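You operate a simulated robot arm through the tools that you are given. There is no shell and no other tool. Be economical: measure what you need, move in short steps, check, and stop when the job is done.

The job below is to be done with a simulated two-armed robot. You get a single attempt, and the scene is never put back.

JOB
Uncap both power pack ports, fit the red and green couplings, start the engine and load it.
Fine: caps on their rail, each coupling in the port of its colour before the start; start once, with the red lever at DUMP.

It is judged by the outcome, as a careful person would: the job done as asked, and still so three seconds after it is handed in. It fails if anything else is knocked over, pushed out of place, dropped, spilled or broken. Lids that push on must go on centred and level and be pressed home; caps that screw on are set level and turned clockwise until they are tight.

ROBOT AND FRAMES
Two 7-joint arms with fingered hands on one trunk, on a base that drives. Base frame: it is fixed to the floor where the robot stands at the start and does not move with it; the origin is under the middle of the robot, x ahead of it, y to its left, z up; the surface under the hand at the start is at about z = 0.84. Units: m, rad, N and s.
The left shoulder is at the start at [0.087, 0.187, 1.105], the right one opposite. With the tool pointing down near the work surface each hand reaches from about 0.44 to 0.82 m from the robot's upright axis, wherever it stands, measured 20 degrees to its own side. Places, roughly: green start button [0.5, 0.2, 0.9]; power pack [0.6, 0, 0.6]; red lever [0.6, 0.2, 0.9]; yellow key [0.5, 0.3, 0.9]. Payload 3.6 kg a hand.
The tool frame of a hand sits at the grasp point between the pads (the TCP): z along the fingers, y along the line on which they close. The tips reach 0.026 m beyond it. The gripper opens to 0.088 m. The gripper's body begins 0.03 m behind the TCP. The gripper is a hand of 3 fingers: y runs from the thumb to the fingers, the wrist lies at [-0.017, -0.098, -0.164] in the tool frame, and closing takes about 1.5 s.
Orientation is told as [roll, pitch, yaw] about the base's x, y, z axes, in that order, counted from this pose: with the fingers straight down and the wrist toward the robot, the tool's x, y and z point along [0, 1, 0], [1, 0, 0] and [0, 0, -1] of the base frame.

CONTROLS
- The arms move only by the tool drive_tool. It takes "left_motion", "right_motion" or both (then of equal length, played together; a hand with none holds still); each is one flat list of numbers, 6 for each row, row after row: the shift along the tool's x, y, z in units of 250 mm (1.0 is 250 mm), then the turn, a rotation vector about the tool's x, y, z in units of 180 degrees (1.0 is 180 degrees). In form: [tx, ty, tz, ax, ay, az, tx, ty, tz, ax, ay, az, ...]. A call has 1 to 8 rows; each row is the pose to reach, as a shift and turn from the pose commanded when the call began, along the tool's axes at that moment. "left_fingers" and "right_fingers" are, for a hand that has rows, the closure in counts, from 0 (fully open) to 255 (shut), set as the call begins (left out, the last holds). A call with a number of a shift or a turn outside -1 to 1 is refused whole. Rows are played at 5 a second. More than 0.05 m and 0.15 rad between two rows, or a gripper value outside its range, and nothing of the call is played. A pose out of reach is approached as far as the arm can. The call stops where the force on the tool passes 80 N (or 10 N more than at its start, if that is more) or the arm is blocked; 0.2 s more then pass. The fingers move at their own pace (about 0.153 m/s each) and stop on an object; they squeeze with about 26 N. The grip force told is the motor's: it shows also when the fingers shut on nothing. Time passes only in rows, and 0.2 s behind the last, so rows that repeat a pose let the fingers close. The reply holds the time, the measured pose of the TCP, the force on the tool along the base axes, the opening and the grip force, in the units named above and with some noise, with the torque about the TCP (base axes, N m) and any sound that the robot's microphone picked up.
- Cameras (640 x 400 px; columns grow to the right, rows downward): "scene" is now at [0.2584, -0.0113, 1.0315]; the picture's right is [-0.11, -0.99, 0.00], its down [-0.14, 0.02, -0.99] and it looks along [0.98, -0.11, -0.14] (base axes); focal length 214 px, centre (320, 200). "left" rides on the left gripper at [-0.056, -0.08, -0.102] in its tool frame; the picture's right is [-0.73, -0.32, 0.60], its down [0.62, -0.67, 0.41] and it looks along [0.27, 0.67, 0.69] (tool axes); focal length 247 px, centre (320, 200). "right" rides on the right gripper at [0.056, -0.08, -0.102] in its tool frame; the picture's right is [-0.73, 0.32, -0.60], its down [-0.62, -0.67, 0.41] and it looks along [-0.27, 0.67, 0.69] (tool axes); focal length 247 px, centre (320, 200). There is no depth. A picture from a camera that has moved, and an enlarged one, comes with that camera's place and axes in the base frame and with its lens.
- snapshot(camera): a new picture of that camera. It takes no simulated time.
- raise_lower(by): slides the trunk up (or, below 0, down) by that many m; the arms and the scene camera ride with it, the base frame stays. It gives what a move gives, with no picture.
- base_move(legs): drives the robot by 1 to 6 legs, each [ahead, left, turn to the left] in m, m and rad, along the robot's own axes; the way and the turn of a leg run together, so that a leg with both is an arc; at most 1.5 m and 3.142 rad a leg. The arms and the cameras ride along, it lands a little off, and it stops where it bumps. It gives what a move gives.
- curl_fingers(fingers, thumb_bend, thumb_turn, hand): sets how far each is bent, from 0 (flat) to 100 (curled in); at 30 the hand is open as for a grip, at 70 the pads meet at the TCP. One left out holds its place. A second passes; each finger stops where it meets its share of the squeeze, and holds until it gets a number again. A gripper value or a shape takes the hand back. It gives what a move gives, with no picture; readings hold the bend of each and the force on the fingers (four entries, about 0 where the hand has none), thumb and palm. thumb_turn goes from beside the hand (0) to across from the fingers (100), as for a grip.
- preshape(shape, hand): the hand has 3 fingers and takes this shape, open, in about a second: jaw (thumb against the fingers, like two jaws); tri (thumb and two fingers); tip (a fingertip pinch); poke (one finger out to press); point (the index stretched); flat (the hand flat); cup (the hand cupped); fist (a fist). The gripper value then closes the fingers along that shape, each until it touches; the sizes above hold for jaw. It gives what a move gives, with no picture.
- aim_head(pan, tilt): turns the head with the scene camera to pan (to the left, within 1.047 rad either way) and tilt (down, from -0.506 to 1.204), counted from straight ahead of the robot. It gives what a move gives.
- inspect(camera, box): a new picture of the part [left, top, right, bottom] of that camera's present view, enlarged. It takes no simulated time.
- job_done(): hands the job in; it is judged then, once.

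Go step by step. Nothing tells you exact positions but the pictures and the camera data: compare them with the known pose of the tool, close in by small moves and look again before you grip or let go. The budget is 120 turns and 88 pictures, counting those below and the enlarged ones. Unless the task says otherwise, let go and move clear before handing in, and close with one line.

The tools are called after ">>>" by a JSON object that holds its "api" and its "payload". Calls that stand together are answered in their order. drive_tool: Moves the arms, as the interface text tells. Its arguments: {"type":"object","properties":{"left_motion":{"type":"array","items":{"type":"number"}},"left_fingers":{"type":"number"},"right_motion":{"type":"array","items":{"type":"number"}},"right_fingers":{"type":"number"}},"required":[]} The other tools are called the same way: raise_lower (by) slides the trunk up or down; preshape (shape, hand) gives the hand a shape; curl_fingers (fingers, thumb_bend, thumb_turn, hand) moves the fingers one by one; base_move (legs) drives the base; aim_head (pan, tilt) turns the head that bears the scene camera; snapshot (camera) takes a picture; inspect (camera, box) takes an enlarged picture of a part of a camera's view; job_done () hands the job in.

At the start:

```text
time: 0.0
left_tool_pos: [0.4647, 0.3327, 1.1538]
left_tool_rot: [-0.001, 0.0, 0.001]
left_contact_force: [-0.7, 0.9, -0.4]
left_ft_torque: [-0.03, 0.0, 0.0]
left_finger_gap: 0.0875
left_grip_force: 0.1
left_shape: jaw
left_bend: [30.0, 30.0, 98.0]
left_finger forces: [0.0, 0.1, 0.0, 0.1, 0.1, 0.0]
right_tool_pos: [0.5606, -0.1152, 1.2588]
right_tool_rot: [0.001, 0.0, 0.0]
right_contact_force: [-0.4, -0.1, -0.3]
right_ft_torque: [0.01, 0.0, 0.0]
right_finger_gap: 0.0878
right_grip_force: 0.1
right_shape: jaw
right_bend: [30.0, 30.0, 98.0]
right_finger forces: [0.1, 0.0, 0.0, 0.0, 0.1, 0.1]
trunk travel left (down, up): [-0.25, 0.507]
robot x, y, heading: [-0.0018, 0.0006, -0.001]
head pan, tilt: [-0.112, 0.141]
```

scene: 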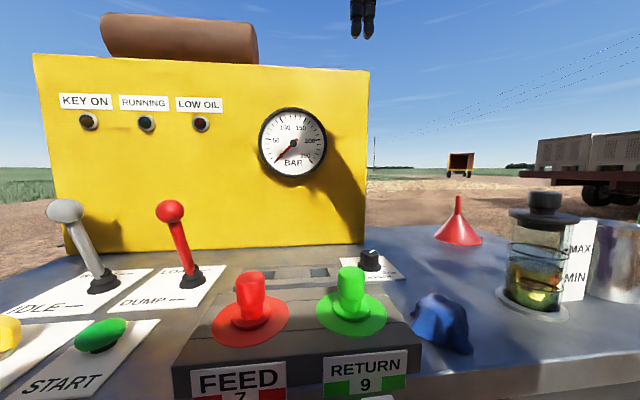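
right: 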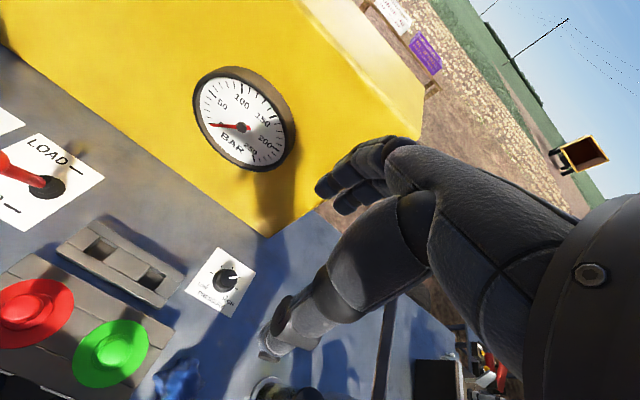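
left: 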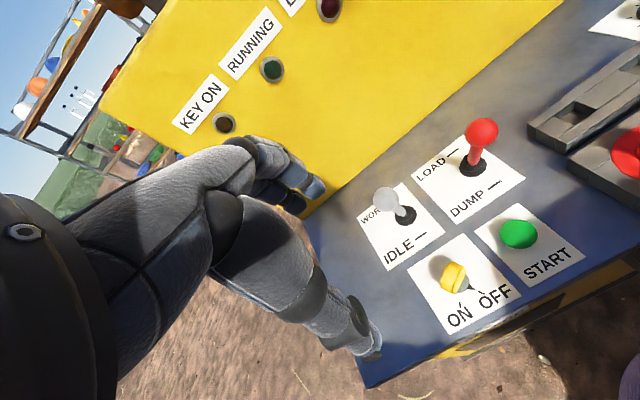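

I see the power pack with the red and green capped ports, a rail with two slots behind them, levers, key and start button. I still need to find the couplings, so I'll look down and to each side.

>>> {"api": "aim_head", "payload": {"pan": 0.0, "tilt": 0.75}}

>>> {"api": "snapshot", "payload": {"camera": "scene"}}

>>> {"api": "aim_head", "payload": {"pan": -0.9, "tilt": 0.5}}

>>> {"api": "snapshot", "payload": {"camera": "scene"}}

```text
time: 1.0
left_tool_pos: [0.4649, 0.3322, 1.1545]
left_tool_rot: [0.0, 0.0, 0.0]
left_contact_force: [0.6, -0.2, 0.1]
left_ft_torque: [0.01, -0.02, 0.02]
left_finger_gap: 0.0878
left_grip_force: 0.0
left_shape: jaw
left_bend: [30.0, 30.0, 98.0]
left_finger forces: [0.1, 0.0, 0.1, 0.0, 0.0, 0.0]
right_tool_pos: [0.5596, -0.1148, 1.2592]
right_tool_rot: [-0.001, 0.0, -0.001]
right_contact_force: [0.1, -0.6, -0.7]
right_ft_torque: [-0.04, 0.02, -0.03]
right_finger_gap: 0.0876
right_grip_force: 0.1
right_shape: jaw
right_bend: [30.0, 30.0, 98.0]
right_finger forces: [0.0, 0.1, 0.1, 0.0, 0.0, 0.0]
trunk travel left (down, up): [-0.25, 0.507]
robot x, y, heading: [0.0015, 0.0034, 0.002]
head pan, tilt: [0.0, 0.75]
```

```text
84 pictures are left
camera scene: at [0.2493, -0.0011, 0.9763], right [0.0, -1.0, 0.0], down [-0.68, 0.0, -0.73], along [0.73, 0.0, -0.68], focal length 214 px, centre (320, 200)
```

scene: 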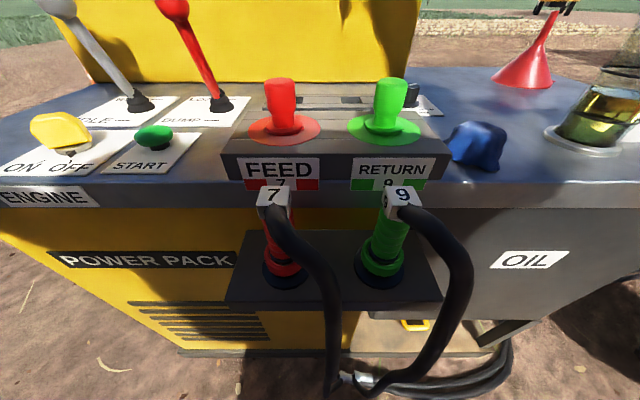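

```text
time: 2.2
left_tool_pos: [0.4649, 0.3323, 1.1551]
left_tool_rot: [0.001, 0.001, 0.0]
left_contact_force: [0.1, 0.5, -0.4]
left_ft_torque: [0.0, -0.01, -0.02]
left_finger_gap: 0.0877
left_grip_force: 0.1
left_shape: jaw
left_bend: [30.0, 30.0, 98.0]
left_finger forces: [0.1, 0.0, 0.0, 0.0, 0.1, 0.1]
right_tool_pos: [0.5602, -0.1147, 1.2598]
right_tool_rot: [-0.002, 0.0, 0.003]
right_contact_force: [-0.6, -0.4, -0.1]
right_ft_torque: [-0.03, 0.04, -0.01]
right_finger_gap: 0.0876
right_grip_force: 0.1
right_shape: jaw
right_bend: [30.0, 30.0, 98.0]
right_finger forces: [0.0, 0.0, 0.0, 0.0, 0.0, 0.1]
trunk travel left (down, up): [-0.25, 0.507]
robot x, y, heading: [-0.0014, 0.0006, 0.003]
head pan, tilt: [-0.901, 0.499]
```

```text
83 pictures are left
camera scene: at [0.2229, -0.0723, 0.9982], right [-0.78, -0.62, 0.0], down [-0.3, 0.38, -0.88], along [0.55, -0.69, -0.48], focal length 214 px, centre (320, 200)
```

scene: 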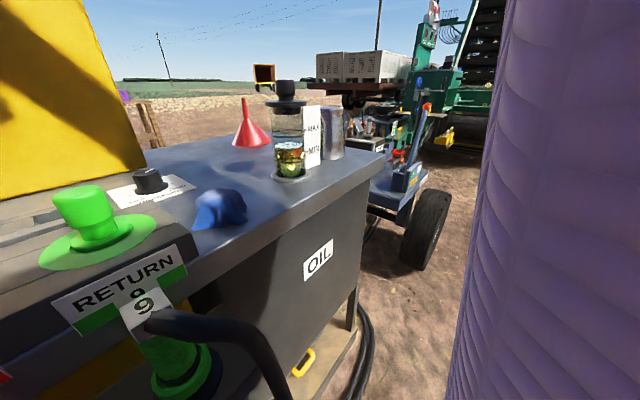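

The couplings stand in a holder on the front of the pack, and the capped ports are near x 0.475, y +0.036 and -0.07. I'll look closer.

>>> {"api": "aim_head", "payload": {"pan": 0.0, "tilt": 0.9}}

>>> {"api": "inspect", "payload": {"camera": "scene", "box": [200, 20, 480, 200]}}

>>> {"api": "inspect", "payload": {"camera": "scene", "box": [180, 100, 500, 300]}}

>>> {"api": "inspect", "payload": {"camera": "right", "box": [0, 200, 300, 400]}}

```text
time: 3.4
left_tool_pos: [0.4634, 0.3337, 1.1549]
left_tool_rot: [0.0, 0.001, 0.0]
left_contact_force: [0.2, -0.3, 0.6]
left_ft_torque: [0.0, 0.0, 0.02]
left_finger_gap: 0.0877
left_grip_force: 0.1
left_shape: jaw
left_bend: [30.0, 30.0, 98.0]
left_finger forces: [0.1, 0.1, 0.0, 0.0, 0.1, 0.0]
right_tool_pos: [0.559, -0.1146, 1.2594]
right_tool_rot: [0.0, 0.001, 0.0]
right_contact_force: [-0.1, 0.9, 1.3]
right_ft_torque: [0.01, 0.02, -0.01]
right_finger_gap: 0.0878
right_grip_force: 0.1
right_shape: jaw
right_bend: [30.0, 30.0, 98.0]
right_finger forces: [0.1, 0.0, 0.0, 0.0, 0.1, 0.0]
trunk travel left (down, up): [-0.25, 0.507]
robot x, y, heading: [0.0011, -0.001, -0.001]
head pan, tilt: [0.0, 0.901]
```

```text
2.22 times, centred on (340, 110) of scene
camera zoom: at [0.2419, -0.0011, 0.9644], right [0.0, -1.0, 0.0], down [-0.78, 0.0, -0.62], along [0.62, 0.0, -0.78], focal length 477 px, centre (276, 400)
```

zoom: 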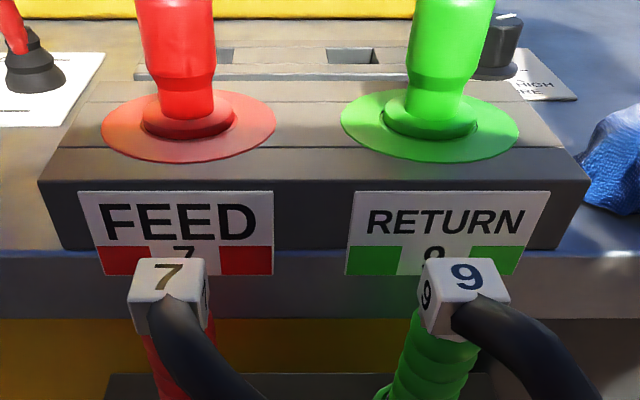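

```text
2.00 times, centred on (340, 200) of scene
camera zoom: at [0.2419, -0.0011, 0.9644], right [0.0, -1.0, 0.0], down [-0.78, 0.0, -0.62], along [0.62, 0.0, -0.78], focal length 429 px, centre (280, 200)
```

zoom: 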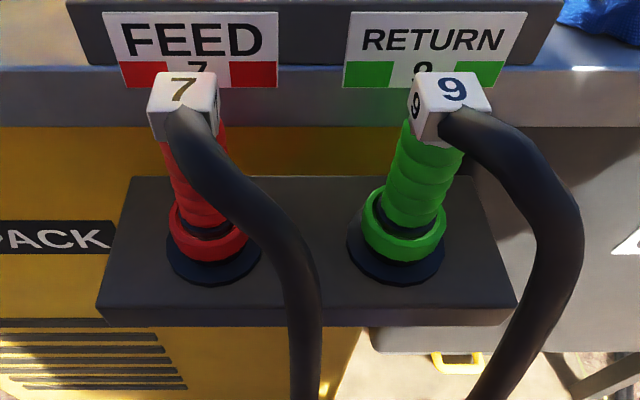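

```text
2.00 times, centred on (150, 300) of right
camera zoom: at [0.4793, -0.0588, 1.3611], right [0.32, -0.73, 0.6], down [-0.67, -0.62, -0.41], along [0.67, -0.27, -0.69], focal length 494 px, centre (660, 0)
```

zoom: 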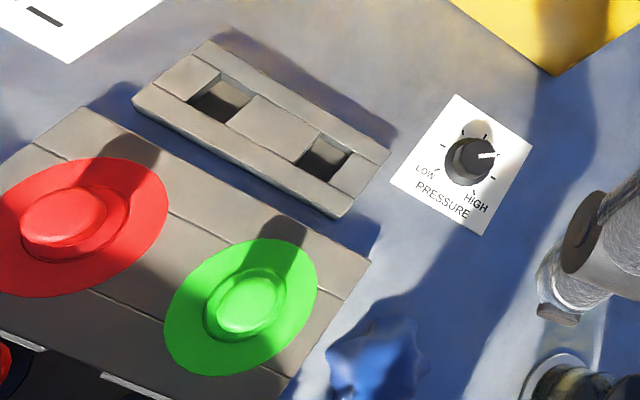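

Both caps are plugs with knobs about 0.026 m wide, reaching about z 0.925. I'll bring the right hand above the green cap.

>>> {"api": "drive_tool", "payload": {"right_motion": [0.029, -0.056, 0.167, 0, 0, 0, 0.059, -0.113, 0.333, 0, 0, 0, 0.088, -0.169, 0.5, 0, 0, 0, 0.117, -0.225, 0.667, 0, 0, 0, 0.147, -0.282, 0.833, 0, 0, 0, 0.176, -0.338, 1.0, 0, 0, 0, 0.176, -0.338, 1.0, 0, 0, 0]}}

>>> {"api": "snapshot", "payload": {"camera": "scene"}}

>>> {"api": "snapshot", "payload": {"camera": "right"}}

```text
time: 5.0
left_tool_pos: [0.4645, 0.333, 1.154]
left_tool_rot: [-0.001, 0.001, 0.0]
left_contact_force: [0.3, -1.1, 0.4]
left_ft_torque: [0.01, 0.0, -0.01]
left_finger_gap: 0.0875
left_grip_force: 0.1
left_shape: jaw
left_bend: [30.0, 30.0, 98.0]
left_finger forces: [0.0, 0.1, 0.0, 0.0, 0.0, 0.0]
right_tool_pos: [0.4765, -0.072, 1.0071]
right_tool_rot: [0.0, 0.001, -0.001]
right_contact_force: [-0.6, -0.2, 0.8]
right_ft_torque: [0.01, -0.03, -0.01]
right_finger_gap: 0.0878
right_grip_force: 0.2
right_shape: jaw
right_bend: [30.0, 30.0, 98.0]
right_finger forces: [0.0, 0.1, 0.1, 0.0, 0.1, 0.0]
trunk travel left (down, up): [-0.25, 0.507]
robot x, y, heading: [0.0033, -0.0002, 0.0]
head pan, tilt: [0.0, 0.901]
```

```text
79 pictures are left
camera scene: at [0.2418, -0.0011, 0.9644], right [0.0, -1.0, 0.0], down [-0.78, 0.0, -0.62], along [0.62, 0.0, -0.78], focal length 214 px, centre (320, 200)
```

scene: 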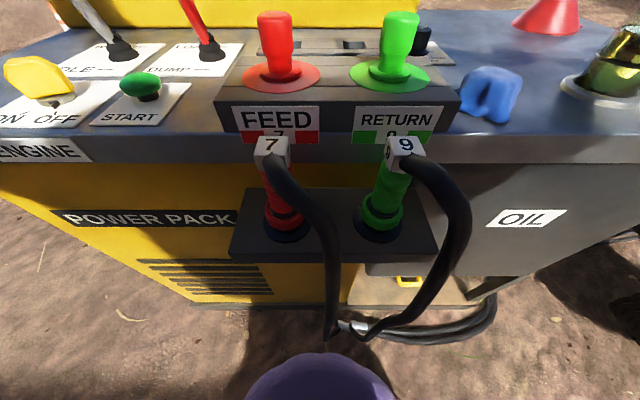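

```text
78 pictures are left
camera right: at [0.3961, -0.0155, 1.1111], right [0.32, -0.74, 0.6], down [-0.67, -0.62, -0.41], along [0.68, -0.27, -0.69], focal length 247 px, centre (320, 200)
```

right: 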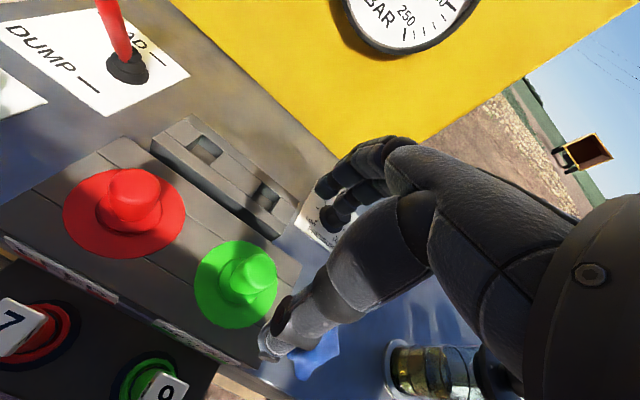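

The green cap is at about (0.477, -0.069). I'll lower the open right hand around it.

>>> {"api": "drive_tool", "payload": {"right_motion": [0.01, 0.0, 0.14, 0, 0, 0, 0.01, 0.0, 0.28, 0, 0, 0, 0.01, 0.0, 0.4, 0, 0, 0, 0.01, 0.0, 0.4, 0, 0, 0]}}

>>> {"api": "snapshot", "payload": {"camera": "right"}}

>>> {"api": "snapshot", "payload": {"camera": "scene"}}

```text
time: 6.0
left_tool_pos: [0.4643, 0.3329, 1.1549]
left_tool_rot: [0.001, 0.0, 0.002]
left_contact_force: [0.0, -0.9, -0.1]
left_ft_torque: [-0.02, -0.02, -0.01]
left_finger_gap: 0.0876
left_grip_force: 0.0
left_shape: jaw
left_bend: [30.0, 30.0, 98.0]
left_finger forces: [0.1, 0.0, 0.0, 0.0, 0.1, 0.0]
right_tool_pos: [0.4772, -0.0691, 0.9085]
right_tool_rot: [-0.001, 0.0, 0.001]
right_contact_force: [-0.6, 0.7, -0.6]
right_ft_torque: [0.0, -0.02, -0.03]
right_finger_gap: 0.0878
right_grip_force: 0.1
right_shape: jaw
right_bend: [30.0, 30.0, 98.0]
right_finger forces: [0.0, 0.0, 0.1, 0.0, 0.0, 0.1]
trunk travel left (down, up): [-0.25, 0.507]
robot x, y, heading: [0.0009, 0.0007, -0.0]
head pan, tilt: [0.0, 0.901]
```

```text
77 pictures are left
camera right: at [0.3959, -0.013, 1.0115], right [0.32, -0.73, 0.6], down [-0.67, -0.62, -0.41], along [0.68, -0.27, -0.69], focal length 247 px, centre (320, 200)
```

right: 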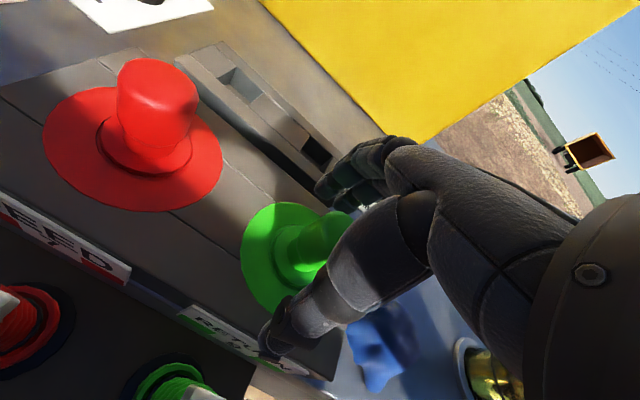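

```text
76 pictures are left
camera scene: at [0.2418, -0.001, 0.9644], right [0.0, -1.0, 0.0], down [-0.78, 0.0, -0.62], along [0.62, 0.0, -0.78], focal length 214 px, centre (320, 200)
```

scene: 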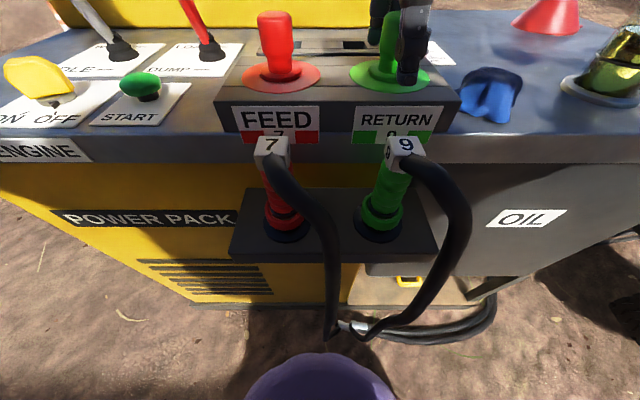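

The thumb sits about 5 mm too far right of the knob. I'll shift left and close.

>>> {"api": "drive_tool", "payload": {"right_motion": [0.022, 0.0, 0.0, 0, 0, 0]}}

>>> {"api": "drive_tool", "payload": {"right_motion": [0, 0, 0, 0, 0, 0, 0, 0, 0, 0, 0, 0, 0, 0, 0, 0, 0, 0, 0, 0, 0, 0, 0, 0, 0, 0, 0, 0, 0, 0, 0, 0, 0, 0, 0, 0, 0, 0, 0, 0, 0, 0], "right_fingers": 255}}

>>> {"api": "snapshot", "payload": {"camera": "scene"}}

>>> {"api": "snapshot", "payload": {"camera": "right"}}

```text
time: 6.4
left_tool_pos: [0.4649, 0.332, 1.1545]
left_tool_rot: [0.0, -0.001, -0.002]
left_contact_force: [0.1, 0.2, 0.1]
left_ft_torque: [-0.02, 0.02, 0.01]
left_finger_gap: 0.0873
left_grip_force: 0.1
left_shape: jaw
left_bend: [30.0, 30.0, 98.0]
left_finger forces: [0.0, 0.0, 0.0, 0.0, 0.0, 0.0]
right_tool_pos: [0.4768, -0.0638, 0.909]
right_tool_rot: [-0.001, -0.001, 0.001]
right_contact_force: [-0.6, -0.6, -0.7]
right_ft_torque: [0.0, 0.0, -0.01]
right_finger_gap: 0.0875
right_grip_force: 0.1
right_shape: jaw
right_bend: [30.0, 30.0, 98.0]
right_finger forces: [0.1, 0.0, 0.0, 0.0, 0.0, 0.1]
trunk travel left (down, up): [-0.25, 0.507]
robot x, y, heading: [-0.0012, 0.0003, 0.005]
head pan, tilt: [0.0, 0.901]
```

```text
time: 8.0
left_tool_pos: [0.4646, 0.3322, 1.1549]
left_tool_rot: [-0.001, 0.001, 0.001]
left_contact_force: [-0.3, -0.1, 0.3]
left_ft_torque: [0.03, -0.01, -0.01]
left_finger_gap: 0.088
left_grip_force: 0.0
left_shape: jaw
left_bend: [30.0, 30.0, 98.0]
left_finger forces: [0.0, 0.0, 0.0, 0.0, 0.0, 0.1]
right_tool_pos: [0.4766, -0.0652, 0.9092]
right_tool_rot: [0.001, 0.0, 0.0]
right_contact_force: [8.8, -4.3, 7.0]
right_ft_torque: [-0.15, -0.31, 0.12]
right_finger_gap: 0.0177
right_grip_force: 26.3
right_shape: jaw
right_bend: [62.0, 73.0, 100.0]
right_finger forces: [0.0, 32.8, 0.0, 0.1, 22.6, 0.0]
trunk travel left (down, up): [-0.25, 0.507]
robot x, y, heading: [0.0028, 0.0022, -0.006]
head pan, tilt: [0.0, 0.901]
```

```text
75 pictures are left
camera scene: at [0.2422, -0.0014, 0.9643], right [0.0, -1.0, 0.0], down [-0.78, 0.0, -0.62], along [0.62, 0.0, -0.78], focal length 214 px, centre (320, 200)
```

scene: 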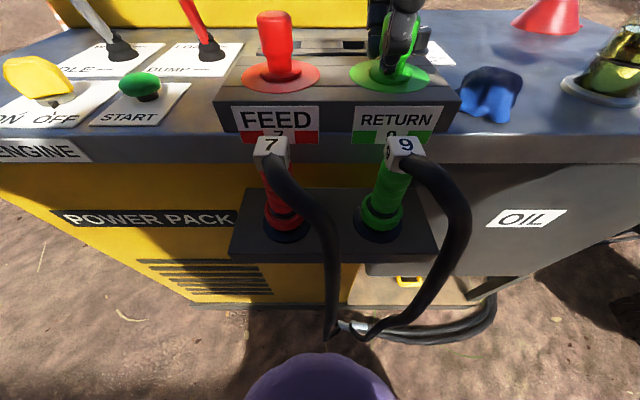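

```text
74 pictures are left
camera right: at [0.3962, -0.008, 1.0116], right [0.32, -0.74, 0.6], down [-0.67, -0.62, -0.41], along [0.68, -0.27, -0.69], focal length 247 px, centre (320, 200)
```

right: 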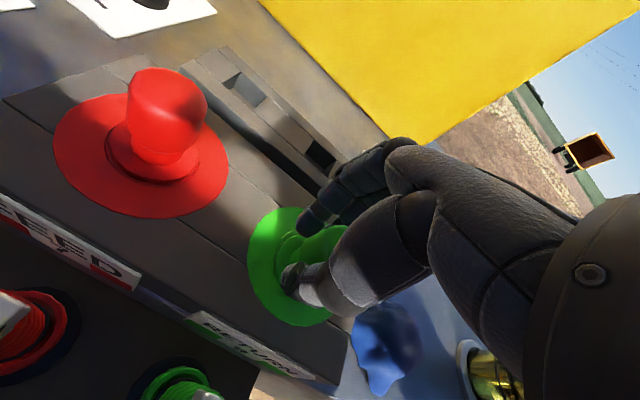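

The grip looks off-centre because only one finger carries load. I'll look closer before pulling.

>>> {"api": "inspect", "payload": {"camera": "scene", "box": [340, 0, 460, 100]}}

>>> {"api": "inspect", "payload": {"camera": "right", "box": [220, 170, 400, 340]}}

```text
4.00 times, centred on (400, 50) of scene
camera zoom: at [0.2422, -0.0014, 0.9643], right [0.0, -1.0, 0.0], down [-0.78, 0.0, -0.62], along [0.62, 0.0, -0.78], focal length 858 px, centre (0, 800)
```

zoom: 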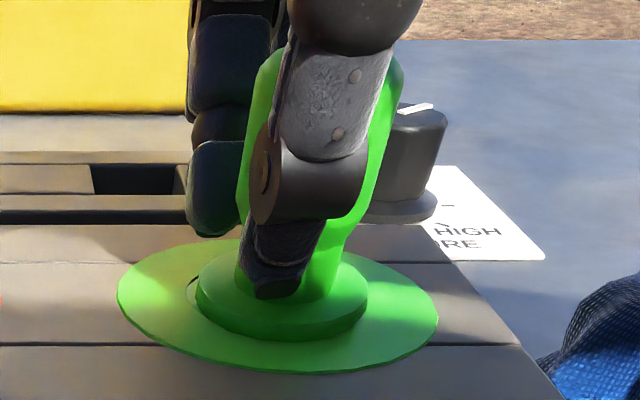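

```text
2.35 times, centred on (310, 255) of right
camera zoom: at [0.3962, -0.008, 1.0116], right [0.32, -0.74, 0.6], down [-0.67, -0.62, -0.41], along [0.68, -0.27, -0.69], focal length 581 px, centre (344, 71)
```

zoom: 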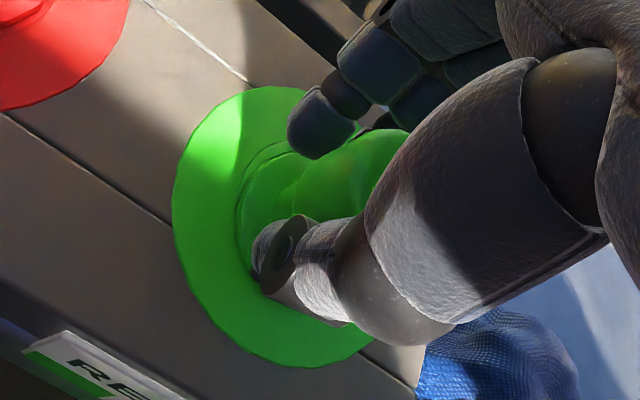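

The index finger overshot to the left of the knob, so the true centre is y ≈ -0.069. I'll reopen, shift right 5 mm and regrip.

>>> {"api": "drive_tool", "payload": {"right_motion": [0, 0, 0, 0, 0, 0, 0, 0, 0, 0, 0, 0, 0, 0, 0, 0, 0, 0, 0, 0, 0, 0, 0, 0, -0.024, 0, 0, 0, 0, 0, -0.024, 0, 0, 0, 0, 0], "right_fingers": 0}}

>>> {"api": "drive_tool", "payload": {"right_motion": [0, 0, 0, 0, 0, 0, 0, 0, 0, 0, 0, 0, 0, 0, 0, 0, 0, 0, 0, 0, 0, 0, 0, 0, 0, 0, 0, 0, 0, 0, 0, 0, 0, 0, 0, 0, 0, 0, 0, 0, 0, 0], "right_fingers": 255}}

>>> {"api": "inspect", "payload": {"camera": "scene", "box": [340, 0, 460, 100]}}

```text
time: 9.4
left_tool_pos: [0.4652, 0.3334, 1.1542]
left_tool_rot: [0.0, 0.001, 0.001]
left_contact_force: [0.8, 0.1, 0.0]
left_ft_torque: [-0.01, -0.04, 0.03]
left_finger_gap: 0.0877
left_grip_force: 0.0
left_shape: jaw
left_bend: [30.0, 30.0, 98.0]
left_finger forces: [0.0, 0.0, 0.0, 0.0, 0.1, 0.1]
right_tool_pos: [0.4756, -0.07, 0.9093]
right_tool_rot: [0.0, 0.0, 0.0]
right_contact_force: [-0.4, 0.1, 0.5]
right_ft_torque: [0.0, 0.01, 0.01]
right_finger_gap: 0.0876
right_grip_force: 0.1
right_shape: jaw
right_bend: [30.0, 30.0, 98.0]
right_finger forces: [0.0, 0.1, 0.1, 0.1, 0.0, 0.1]
trunk travel left (down, up): [-0.25, 0.507]
robot x, y, heading: [0.0007, 0.0013, 0.001]
head pan, tilt: [0.0, 0.901]
```

```text
time: 11.0
left_tool_pos: [0.4654, 0.3328, 1.1539]
left_tool_rot: [-0.001, -0.001, 0.0]
left_contact_force: [0.1, 0.1, -0.2]
left_ft_torque: [-0.01, 0.02, 0.0]
left_finger_gap: 0.0878
left_grip_force: 0.1
left_shape: jaw
left_bend: [30.0, 30.0, 98.0]
left_finger forces: [0.0, 0.0, 0.0, 0.0, 0.1, 0.0]
right_tool_pos: [0.4759, -0.0682, 0.9085]
right_tool_rot: [0.0, -0.002, 0.001]
right_contact_force: [-0.5, 0.6, -0.9]
right_ft_torque: [0.01, -0.02, 0.05]
right_finger_gap: 0.0212
right_grip_force: 26.3
right_shape: jaw
right_bend: [55.0, 74.0, 100.0]
right_finger forces: [9.5, 14.0, 0.0, 0.0, 23.0, 0.1]
trunk travel left (down, up): [-0.25, 0.507]
robot x, y, heading: [-0.0001, -0.0017, -0.001]
head pan, tilt: [0.0, 0.901]
```

```text
4.00 times, centred on (400, 50) of scene
camera zoom: at [0.2418, -0.0011, 0.9643], right [0.0, -1.0, 0.0], down [-0.78, 0.0, -0.62], along [0.62, 0.0, -0.78], focal length 858 px, centre (0, 800)
```

zoom: 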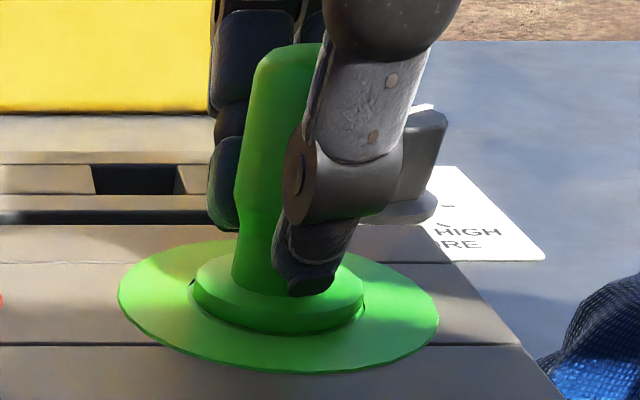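

Both fingers and the thumb now hold the cap, so I'll pull gently upward.

>>> {"api": "drive_tool", "payload": {"right_motion": [0, 0, -0.04, 0, 0, 0, 0, 0, -0.08, 0, 0, 0, 0, 0, -0.16, 0, 0, 0, 0, 0, -0.24, 0, 0, 0, 0, 0, -0.28, 0, 0, 0]}}

>>> {"api": "snapshot", "payload": {"camera": "scene"}}

>>> {"api": "snapshot", "payload": {"camera": "right"}}

```text
time: 12.2
left_tool_pos: [0.4648, 0.3325, 1.1549]
left_tool_rot: [0.0, 0.0, -0.001]
left_contact_force: [-0.2, 0.0, 0.4]
left_ft_torque: [-0.01, 0.01, -0.01]
left_finger_gap: 0.0877
left_grip_force: 0.0
left_shape: jaw
left_bend: [30.0, 30.0, 98.0]
left_finger forces: [0.1, 0.0, 0.0, 0.0, 0.0, 0.0]
right_tool_pos: [0.4764, -0.07, 0.9803]
right_tool_rot: [0.001, 0.003, 0.0]
right_contact_force: [-0.6, -0.1, 0.6]
right_ft_torque: [0.01, -0.02, -0.04]
right_finger_gap: 0.0211
right_grip_force: 25.9
right_shape: jaw
right_bend: [55.0, 74.0, 100.0]
right_finger forces: [9.5, 14.4, 0.1, 0.1, 23.1, 0.0]
trunk travel left (down, up): [-0.25, 0.507]
robot x, y, heading: [-0.0001, -0.0001, 0.003]
head pan, tilt: [0.0, 0.901]
```

```text
70 pictures are left
camera scene: at [0.2418, -0.001, 0.9643], right [0.0, -1.0, 0.0], down [-0.78, 0.0, -0.62], along [0.62, 0.0, -0.78], focal length 214 px, centre (320, 200)
```

scene: 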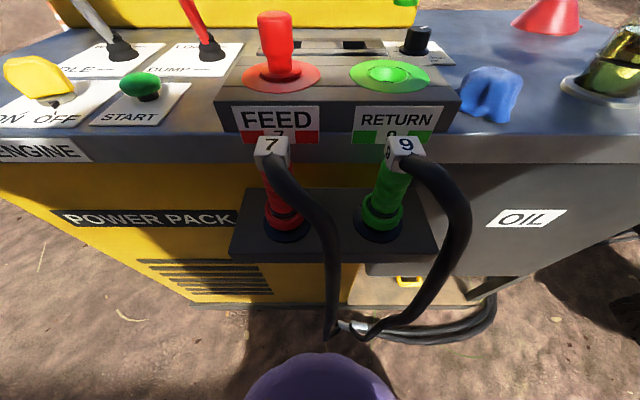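

```text
69 pictures are left
camera right: at [0.3951, -0.0131, 1.0821], right [0.32, -0.73, 0.6], down [-0.67, -0.62, -0.41], along [0.67, -0.27, -0.69], focal length 247 px, centre (320, 200)
```

right: 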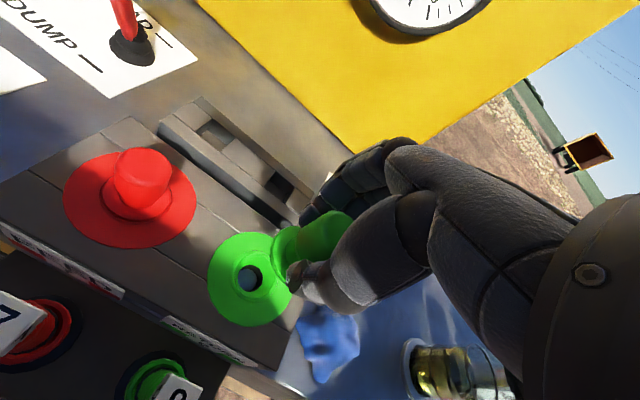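

The cap came free. I'll look at its underside and at the rail before placing it.

>>> {"api": "aim_head", "payload": {"pan": -0.2, "tilt": 0.2}}

>>> {"api": "inspect", "payload": {"camera": "scene", "box": [220, 130, 420, 290]}}

>>> {"api": "inspect", "payload": {"camera": "right", "box": [150, 80, 350, 240]}}

```text
time: 13.3
left_tool_pos: [0.4643, 0.334, 1.1544]
left_tool_rot: [0.0, 0.0, 0.0]
left_contact_force: [-0.4, 0.5, -0.4]
left_ft_torque: [-0.03, 0.0, -0.03]
left_finger_gap: 0.0876
left_grip_force: 0.1
left_shape: jaw
left_bend: [30.0, 30.0, 98.0]
left_finger forces: [0.1, 0.1, 0.0, 0.0, 0.0, 0.0]
right_tool_pos: [0.4767, -0.0688, 0.9788]
right_tool_rot: [0.0, 0.0, 0.0]
right_contact_force: [0.2, 0.4, -0.6]
right_ft_torque: [0.0, -0.04, 0.03]
right_finger_gap: 0.0211
right_grip_force: 26.3
right_shape: jaw
right_bend: [55.0, 74.0, 100.0]
right_finger forces: [9.5, 14.5, 0.0, 0.0, 23.2, 0.0]
trunk travel left (down, up): [-0.25, 0.507]
robot x, y, heading: [-0.0015, -0.0013, 0.005]
head pan, tilt: [-0.201, 0.201]
```

```text
2.50 times, centred on (320, 210) of scene
camera zoom: at [0.2577, -0.0196, 1.0258], right [-0.2, -0.98, 0.0], down [-0.2, 0.04, -0.98], along [0.96, -0.2, -0.2], focal length 536 px, centre (320, 175)
```

zoom: 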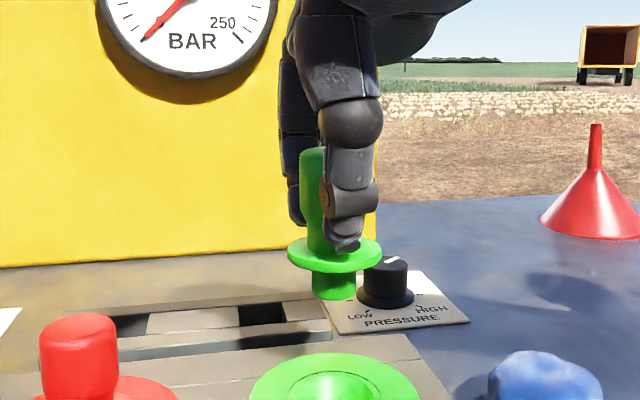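

```text
2.50 times, centred on (250, 160) of right
camera zoom: at [0.3951, -0.0131, 1.0819], right [0.32, -0.73, 0.6], down [-0.67, -0.62, -0.41], along [0.67, -0.27, -0.69], focal length 617 px, centre (495, 300)
```

zoom: 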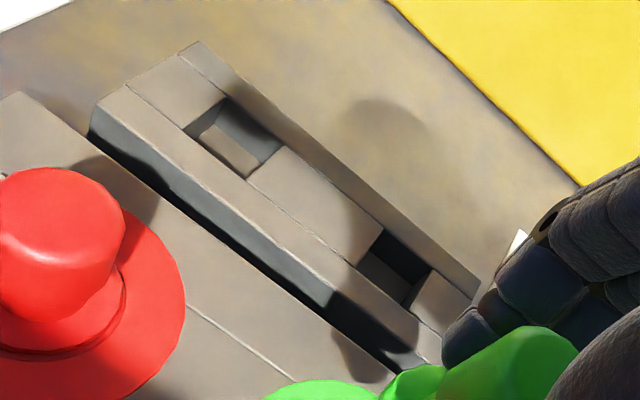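

The cap has a flange and a stem of about 0.018 m, and rail slot 2 is near (0.572, -0.047) with its top at z ≈ 0.873. I'll hover the cap over it.

>>> {"api": "drive_tool", "payload": {"right_motion": [0.03, 0.127, 0, 0, 0, 0, 0.066, 0.255, 0, 0, 0, 0, 0.098, 0.382, 0, 0, 0, 0, 0.098, 0.382, 0.13, 0, 0, 0, 0.098, 0.382, 0.13, 0, 0, 0]}}

>>> {"api": "inspect", "payload": {"camera": "scene", "box": [240, 130, 400, 258]}}

>>> {"api": "inspect", "payload": {"camera": "right", "box": [200, 150, 400, 310]}}

```text
time: 14.5
left_tool_pos: [0.465, 0.3317, 1.1539]
left_tool_rot: [-0.001, -0.002, -0.001]
left_contact_force: [0.6, -0.4, 0.2]
left_ft_torque: [0.0, 0.01, 0.0]
left_finger_gap: 0.0876
left_grip_force: 0.0
left_shape: jaw
left_bend: [30.0, 30.0, 98.0]
left_finger forces: [0.0, 0.0, 0.0, 0.1, 0.0, 0.0]
right_tool_pos: [0.5697, -0.044, 0.9468]
right_tool_rot: [0.0, 0.001, -0.002]
right_contact_force: [0.7, -0.6, -0.5]
right_ft_torque: [-0.01, -0.01, 0.02]
right_finger_gap: 0.0209
right_grip_force: 26.0
right_shape: jaw
right_bend: [55.0, 74.0, 100.0]
right_finger forces: [9.5, 14.5, 0.0, 0.0, 23.1, 0.1]
trunk travel left (down, up): [-0.25, 0.507]
robot x, y, heading: [0.0003, -0.0036, 0.0]
head pan, tilt: [-0.201, 0.201]
```

```text
3.12 times, centred on (320, 194) of scene
camera zoom: at [0.2576, -0.0196, 1.0259], right [-0.2, -0.98, 0.0], down [-0.2, 0.04, -0.98], along [0.96, -0.2, -0.2], focal length 670 px, centre (320, 219)
```

zoom: 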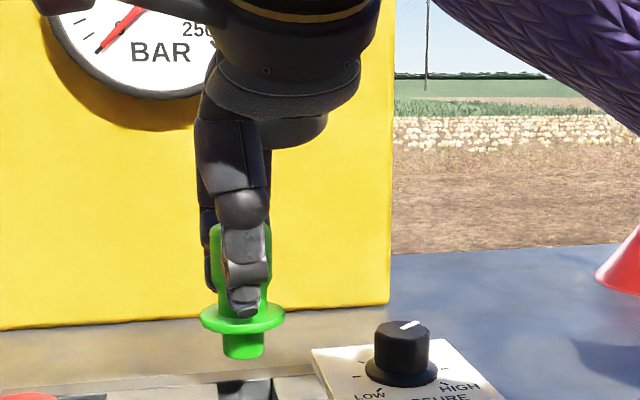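

```text
2.50 times, centred on (300, 230) of right
camera zoom: at [0.4899, 0.0126, 1.0501], right [0.32, -0.73, 0.6], down [-0.67, -0.62, -0.41], along [0.68, -0.27, -0.69], focal length 617 px, centre (370, 125)
```

zoom: 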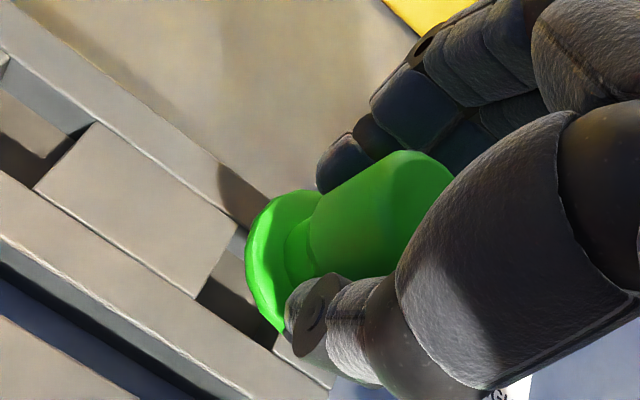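

The alignment is close; the slot centre is about 5 mm further forward. I'll shift and lower slowly.

>>> {"api": "drive_tool", "payload": {"right_motion": [0, 0.022, 0, 0, 0, 0, 0, 0.022, 0.04, 0, 0, 0, 0, 0.022, 0.08, 0, 0, 0, 0, 0.022, 0.11, 0, 0, 0, 0, 0.022, 0.13, 0, 0, 0]}}

>>> {"api": "inspect", "payload": {"camera": "right", "box": [200, 150, 400, 310]}}

>>> {"api": "inspect", "payload": {"camera": "scene", "box": [240, 150, 400, 278]}}

```text
time: 15.7
left_tool_pos: [0.4657, 0.3331, 1.1541]
left_tool_rot: [-0.001, 0.001, 0.0]
left_contact_force: [0.5, 0.4, -1.0]
left_ft_torque: [-0.02, 0.01, 0.01]
left_finger_gap: 0.0878
left_grip_force: 0.0
left_shape: jaw
left_bend: [30.0, 30.0, 98.0]
left_finger forces: [0.1, 0.0, 0.1, 0.1, 0.0, 0.0]
right_tool_pos: [0.5754, -0.044, 0.9141]
right_tool_rot: [-0.001, 0.0, 0.0]
right_contact_force: [-0.1, 0.2, -0.7]
right_ft_torque: [0.01, 0.02, 0.0]
right_finger_gap: 0.021
right_grip_force: 26.3
right_shape: jaw
right_bend: [55.0, 74.0, 100.0]
right_finger forces: [9.3, 14.8, 0.1, 0.1, 23.0, 0.0]
trunk travel left (down, up): [-0.25, 0.507]
robot x, y, heading: [-0.0022, -0.0019, 0.001]
head pan, tilt: [-0.201, 0.201]
```

```text
2.50 times, centred on (300, 230) of right
camera zoom: at [0.4956, 0.0112, 1.0166], right [0.32, -0.74, 0.6], down [-0.67, -0.62, -0.41], along [0.68, -0.27, -0.69], focal length 617 px, centre (370, 125)
```

zoom: 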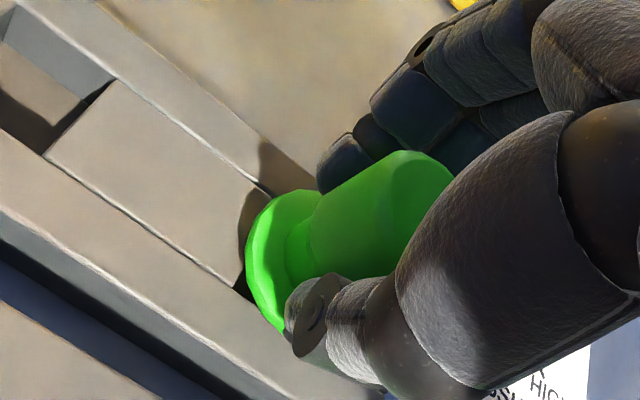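

```text
3.12 times, centred on (320, 214) of scene
camera zoom: at [0.2577, -0.0196, 1.0259], right [-0.2, -0.98, 0.0], down [-0.2, 0.04, -0.98], along [0.96, -0.2, -0.2], focal length 670 px, centre (320, 156)
```

zoom: 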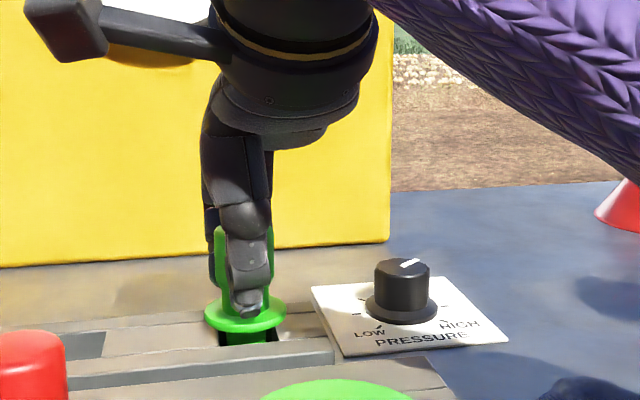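

The stem is entering the slot with no contact force. I'll lower until the flange rests.

>>> {"api": "drive_tool", "payload": {"right_motion": [0, 0, 0.02, 0, 0, 0, 0, 0, 0.035, 0, 0, 0, 0, 0, 0.05, 0, 0, 0, 0, 0, 0.06, 0, 0, 0]}}

>>> {"api": "inspect", "payload": {"camera": "scene", "box": [240, 150, 400, 278]}}

```text
time: 16.7
left_tool_pos: [0.4623, 0.3328, 1.1561]
left_tool_rot: [-0.002, -0.003, 0.0]
left_contact_force: [-0.2, 0.2, -0.1]
left_ft_torque: [-0.02, 0.02, 0.01]
left_finger_gap: 0.0878
left_grip_force: 0.2
left_shape: jaw
left_bend: [30.0, 30.0, 98.0]
left_finger forces: [0.0, 0.1, 0.0, 0.0, 0.0, 0.1]
right_tool_pos: [0.5768, -0.0448, 0.9046]
right_tool_rot: [0.005, -0.012, -0.003]
right_contact_force: [2.4, -3.4, 28.8]
right_ft_torque: [-0.08, -0.06, -0.02]
right_finger_gap: 0.0229
right_grip_force: 25.9
right_shape: jaw
right_bend: [55.0, 74.0, 100.0]
right_finger forces: [11.4, 21.0, 0.0, 0.0, 28.3, 0.1]
trunk travel left (down, up): [-0.25, 0.507]
robot x, y, heading: [-0.0004, 0.0006, -0.0]
head pan, tilt: [-0.201, 0.201]
```

```text
3.12 times, centred on (320, 214) of scene
camera zoom: at [0.2558, -0.0198, 1.0269], right [-0.2, -0.98, 0.0], down [-0.19, 0.04, -0.98], along [0.96, -0.2, -0.2], focal length 670 px, centre (320, 156)
```

zoom: 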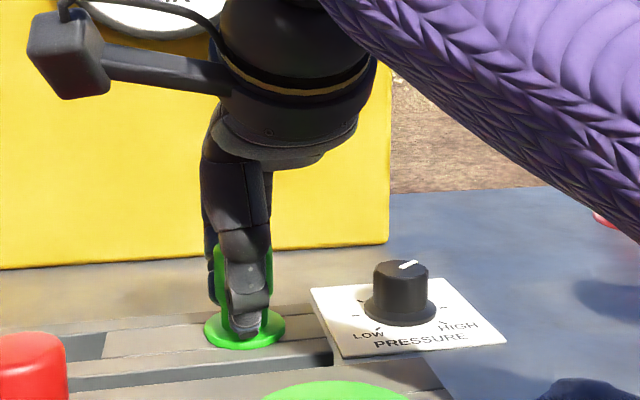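

The cap is seated with its flange on the rail. I'll relieve the pressure, open, and rise clear.

>>> {"api": "drive_tool", "payload": {"right_motion": [0, 0, -0.02, 0, 0, 0]}}

>>> {"api": "drive_tool", "payload": {"right_motion": [0, 0, 0, 0, 0, 0, 0, 0, 0, 0, 0, 0, 0, 0, 0, 0, 0, 0, 0, 0, 0, 0, 0, 0, 0, 0, -0.1, 0, 0, 0, 0, 0, -0.25, 0, 0, 0, 0, 0, -0.4, 0, 0, 0, -0.1, -0.1, -0.4, 0, 0, 0], "right_fingers": 0}}

>>> {"api": "snapshot", "payload": {"camera": "scene"}}

>>> {"api": "snapshot", "payload": {"camera": "right"}}

```text
time: 17.1
left_tool_pos: [0.4641, 0.3315, 1.1552]
left_tool_rot: [0.0, 0.001, 0.0]
left_contact_force: [-0.2, -0.2, -0.2]
left_ft_torque: [-0.03, 0.02, 0.03]
left_finger_gap: 0.0879
left_grip_force: 0.0
left_shape: jaw
left_bend: [30.0, 30.0, 98.0]
left_finger forces: [0.0, 0.1, 0.0, 0.0, 0.0, 0.0]
right_tool_pos: [0.5757, -0.0438, 0.9038]
right_tool_rot: [0.0, 0.0, -0.001]
right_contact_force: [5.1, 0.1, 17.8]
right_ft_torque: [-0.02, -0.18, -0.01]
right_finger_gap: 0.0226
right_grip_force: 26.3
right_shape: jaw
right_bend: [55.0, 74.0, 100.0]
right_finger forces: [12.7, 19.7, 0.0, 0.1, 25.5, 0.1]
trunk travel left (down, up): [-0.25, 0.507]
robot x, y, heading: [0.0012, 0.0024, 0.001]
head pan, tilt: [-0.201, 0.201]
```

```text
time: 18.9
left_tool_pos: [0.4633, 0.3312, 1.1546]
left_tool_rot: [0.0, 0.0, -0.001]
left_contact_force: [0.7, 0.0, -0.3]
left_ft_torque: [0.04, 0.0, 0.0]
left_finger_gap: 0.0877
left_grip_force: 0.0
left_shape: jaw
left_bend: [30.0, 30.0, 98.0]
left_finger forces: [0.0, 0.1, 0.0, 0.0, 0.0, 0.0]
right_tool_pos: [0.5497, -0.071, 1.0046]
right_tool_rot: [-0.001, 0.002, -0.002]
right_contact_force: [-0.3, -0.6, 0.3]
right_ft_torque: [0.02, -0.03, 0.02]
right_finger_gap: 0.0879
right_grip_force: 0.0
right_shape: jaw
right_bend: [30.0, 30.0, 98.0]
right_finger forces: [0.0, 0.0, 0.1, 0.1, 0.1, 0.1]
trunk travel left (down, up): [-0.25, 0.507]
robot x, y, heading: [0.0028, -0.0009, 0.003]
head pan, tilt: [-0.201, 0.201]
```

```text
61 pictures are left
camera scene: at [0.2574, -0.0203, 1.026], right [-0.2, -0.98, 0.0], down [-0.2, 0.04, -0.98], along [0.96, -0.2, -0.2], focal length 214 px, centre (320, 200)
```

scene: 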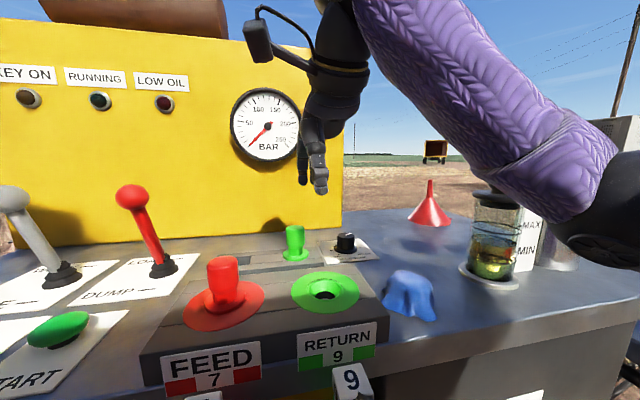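

```text
60 pictures are left
camera right: at [0.4712, -0.0146, 1.1075], right [0.32, -0.74, 0.6], down [-0.67, -0.62, -0.41], along [0.67, -0.27, -0.69], focal length 247 px, centre (320, 200)
```

right: 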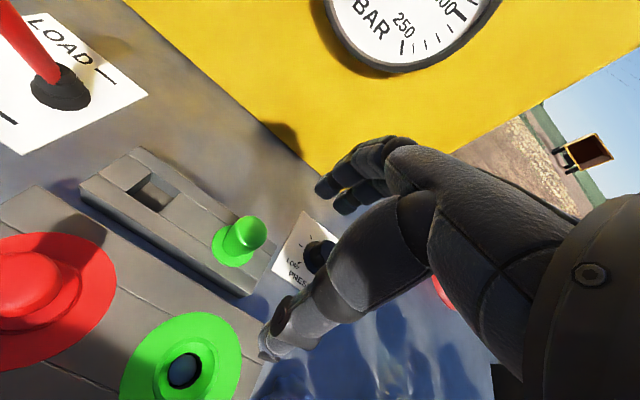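

The green cap is seated on the rail. Next is the red cap, again with the right hand, whose offsets I now know.

>>> {"api": "drive_tool", "payload": {"right_motion": [0.143, -0.098, 0, 0, 0, 0, 0.286, -0.197, 0, 0, 0, 0, 0.428, -0.295, 0, 0, 0, 0, 0.428, -0.295, 0.13, 0, 0, 0, 0.428, -0.295, 0.26, 0, 0, 0, 0.428, -0.295, 0.38, 0, 0, 0, 0.428, -0.295, 0.38, 0, 0, 0]}}

>>> {"api": "aim_head", "payload": {"pan": 0.0, "tilt": 0.6}}

>>> {"api": "inspect", "payload": {"camera": "scene", "box": [200, 60, 360, 188]}}

```text
time: 20.5
left_tool_pos: [0.4639, 0.3318, 1.1545]
left_tool_rot: [-0.001, 0.001, 0.0]
left_contact_force: [-0.3, -0.1, -0.3]
left_ft_torque: [-0.02, 0.0, 0.03]
left_finger_gap: 0.0876
left_grip_force: 0.1
left_shape: jaw
left_bend: [30.0, 30.0, 98.0]
left_finger forces: [0.0, 0.1, 0.0, 0.0, 0.0, 0.1]
right_tool_pos: [0.478, 0.0392, 0.91]
right_tool_rot: [-0.001, 0.001, -0.002]
right_contact_force: [0.2, 0.2, -0.2]
right_ft_torque: [0.01, -0.01, -0.01]
right_finger_gap: 0.0878
right_grip_force: 0.1
right_shape: jaw
right_bend: [30.0, 30.0, 98.0]
right_finger forces: [0.0, 0.0, 0.0, 0.0, 0.0, 0.0]
trunk travel left (down, up): [-0.25, 0.507]
robot x, y, heading: [0.0038, 0.0019, 0.004]
head pan, tilt: [-0.201, 0.201]
```

```text
time: 21.4
left_tool_pos: [0.4633, 0.3317, 1.1548]
left_tool_rot: [0.001, 0.001, 0.0]
left_contact_force: [-0.5, -0.1, 0.6]
left_ft_torque: [-0.04, -0.03, -0.01]
left_finger_gap: 0.0877
left_grip_force: 0.1
left_shape: jaw
left_bend: [30.0, 30.0, 98.0]
left_finger forces: [0.1, 0.0, 0.0, 0.0, 0.0, 0.0]
right_tool_pos: [0.4777, 0.0385, 0.9109]
right_tool_rot: [0.0, 0.002, 0.001]
right_contact_force: [0.1, 0.4, -0.6]
right_ft_torque: [0.02, 0.0, 0.03]
right_finger_gap: 0.0875
right_grip_force: 0.1
right_shape: jaw
right_bend: [30.0, 30.0, 98.0]
right_finger forces: [0.1, 0.0, 0.0, 0.1, 0.0, 0.1]
trunk travel left (down, up): [-0.25, 0.507]
robot x, y, heading: [-0.0021, -0.0011, -0.001]
head pan, tilt: [0.0, 0.6]
```

```text
3.12 times, centred on (280, 124) of scene
camera zoom: at [0.2548, -0.0011, 0.9892], right [0.0, -1.0, 0.0], down [-0.56, 0.0, -0.83], along [0.83, 0.0, -0.56], focal length 670 px, centre (445, 438)
```

zoom: 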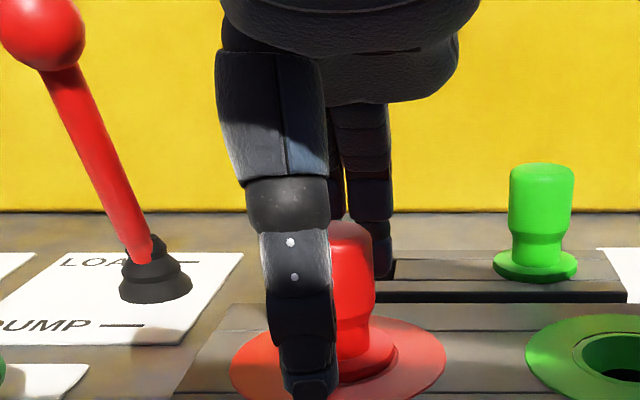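

The hand is centred on the red knob to within about 1 mm, so I'll close on it.

>>> {"api": "drive_tool", "payload": {"right_motion": [-0.005, -0.004, 0.004, 0, 0, 0, -0.005, -0.004, 0.004, 0, 0, 0, -0.005, -0.004, 0.004, 0, 0, 0, -0.005, -0.004, 0.004, 0, 0, 0, -0.005, -0.004, 0.004, 0, 0, 0, -0.005, -0.004, 0.004, 0, 0, 0, -0.005, -0.004, 0.004, 0, 0, 0, -0.005, -0.004, 0.004, 0, 0, 0], "right_fingers": 255}}

>>> {"api": "inspect", "payload": {"camera": "scene", "box": [200, 60, 360, 188]}}

```text
time: 23.1
left_tool_pos: [0.4653, 0.3316, 1.1544]
left_tool_rot: [0.001, 0.0, -0.001]
left_contact_force: [0.2, 0.1, 0.1]
left_ft_torque: [0.01, -0.02, -0.02]
left_finger_gap: 0.0877
left_grip_force: 0.0
left_shape: jaw
left_bend: [30.0, 30.0, 98.0]
left_finger forces: [0.0, 0.1, 0.0, 0.0, 0.0, 0.0]
right_tool_pos: [0.4756, 0.0379, 0.9087]
right_tool_rot: [-0.002, -0.002, 0.0]
right_contact_force: [0.1, 0.7, 0.7]
right_ft_torque: [0.04, -0.01, -0.01]
right_finger_gap: 0.0199
right_grip_force: 26.6
right_shape: jaw
right_bend: [57.0, 73.0, 100.0]
right_finger forces: [14.7, 9.1, 0.0, 0.0, 22.8, 0.0]
trunk travel left (down, up): [-0.25, 0.507]
robot x, y, heading: [0.0064, 0.0028, 0.0]
head pan, tilt: [0.0, 0.6]
```

```text
3.12 times, centred on (280, 124) of scene
camera zoom: at [0.2547, -0.001, 0.9891], right [0.0, -1.0, 0.0], down [-0.57, 0.0, -0.82], along [0.82, 0.0, -0.57], focal length 670 px, centre (445, 438)
```

zoom: 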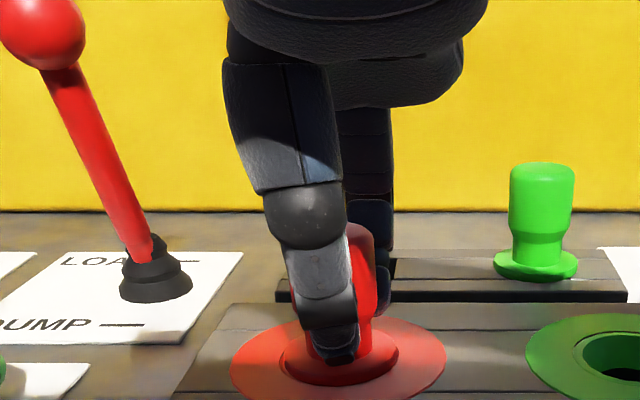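

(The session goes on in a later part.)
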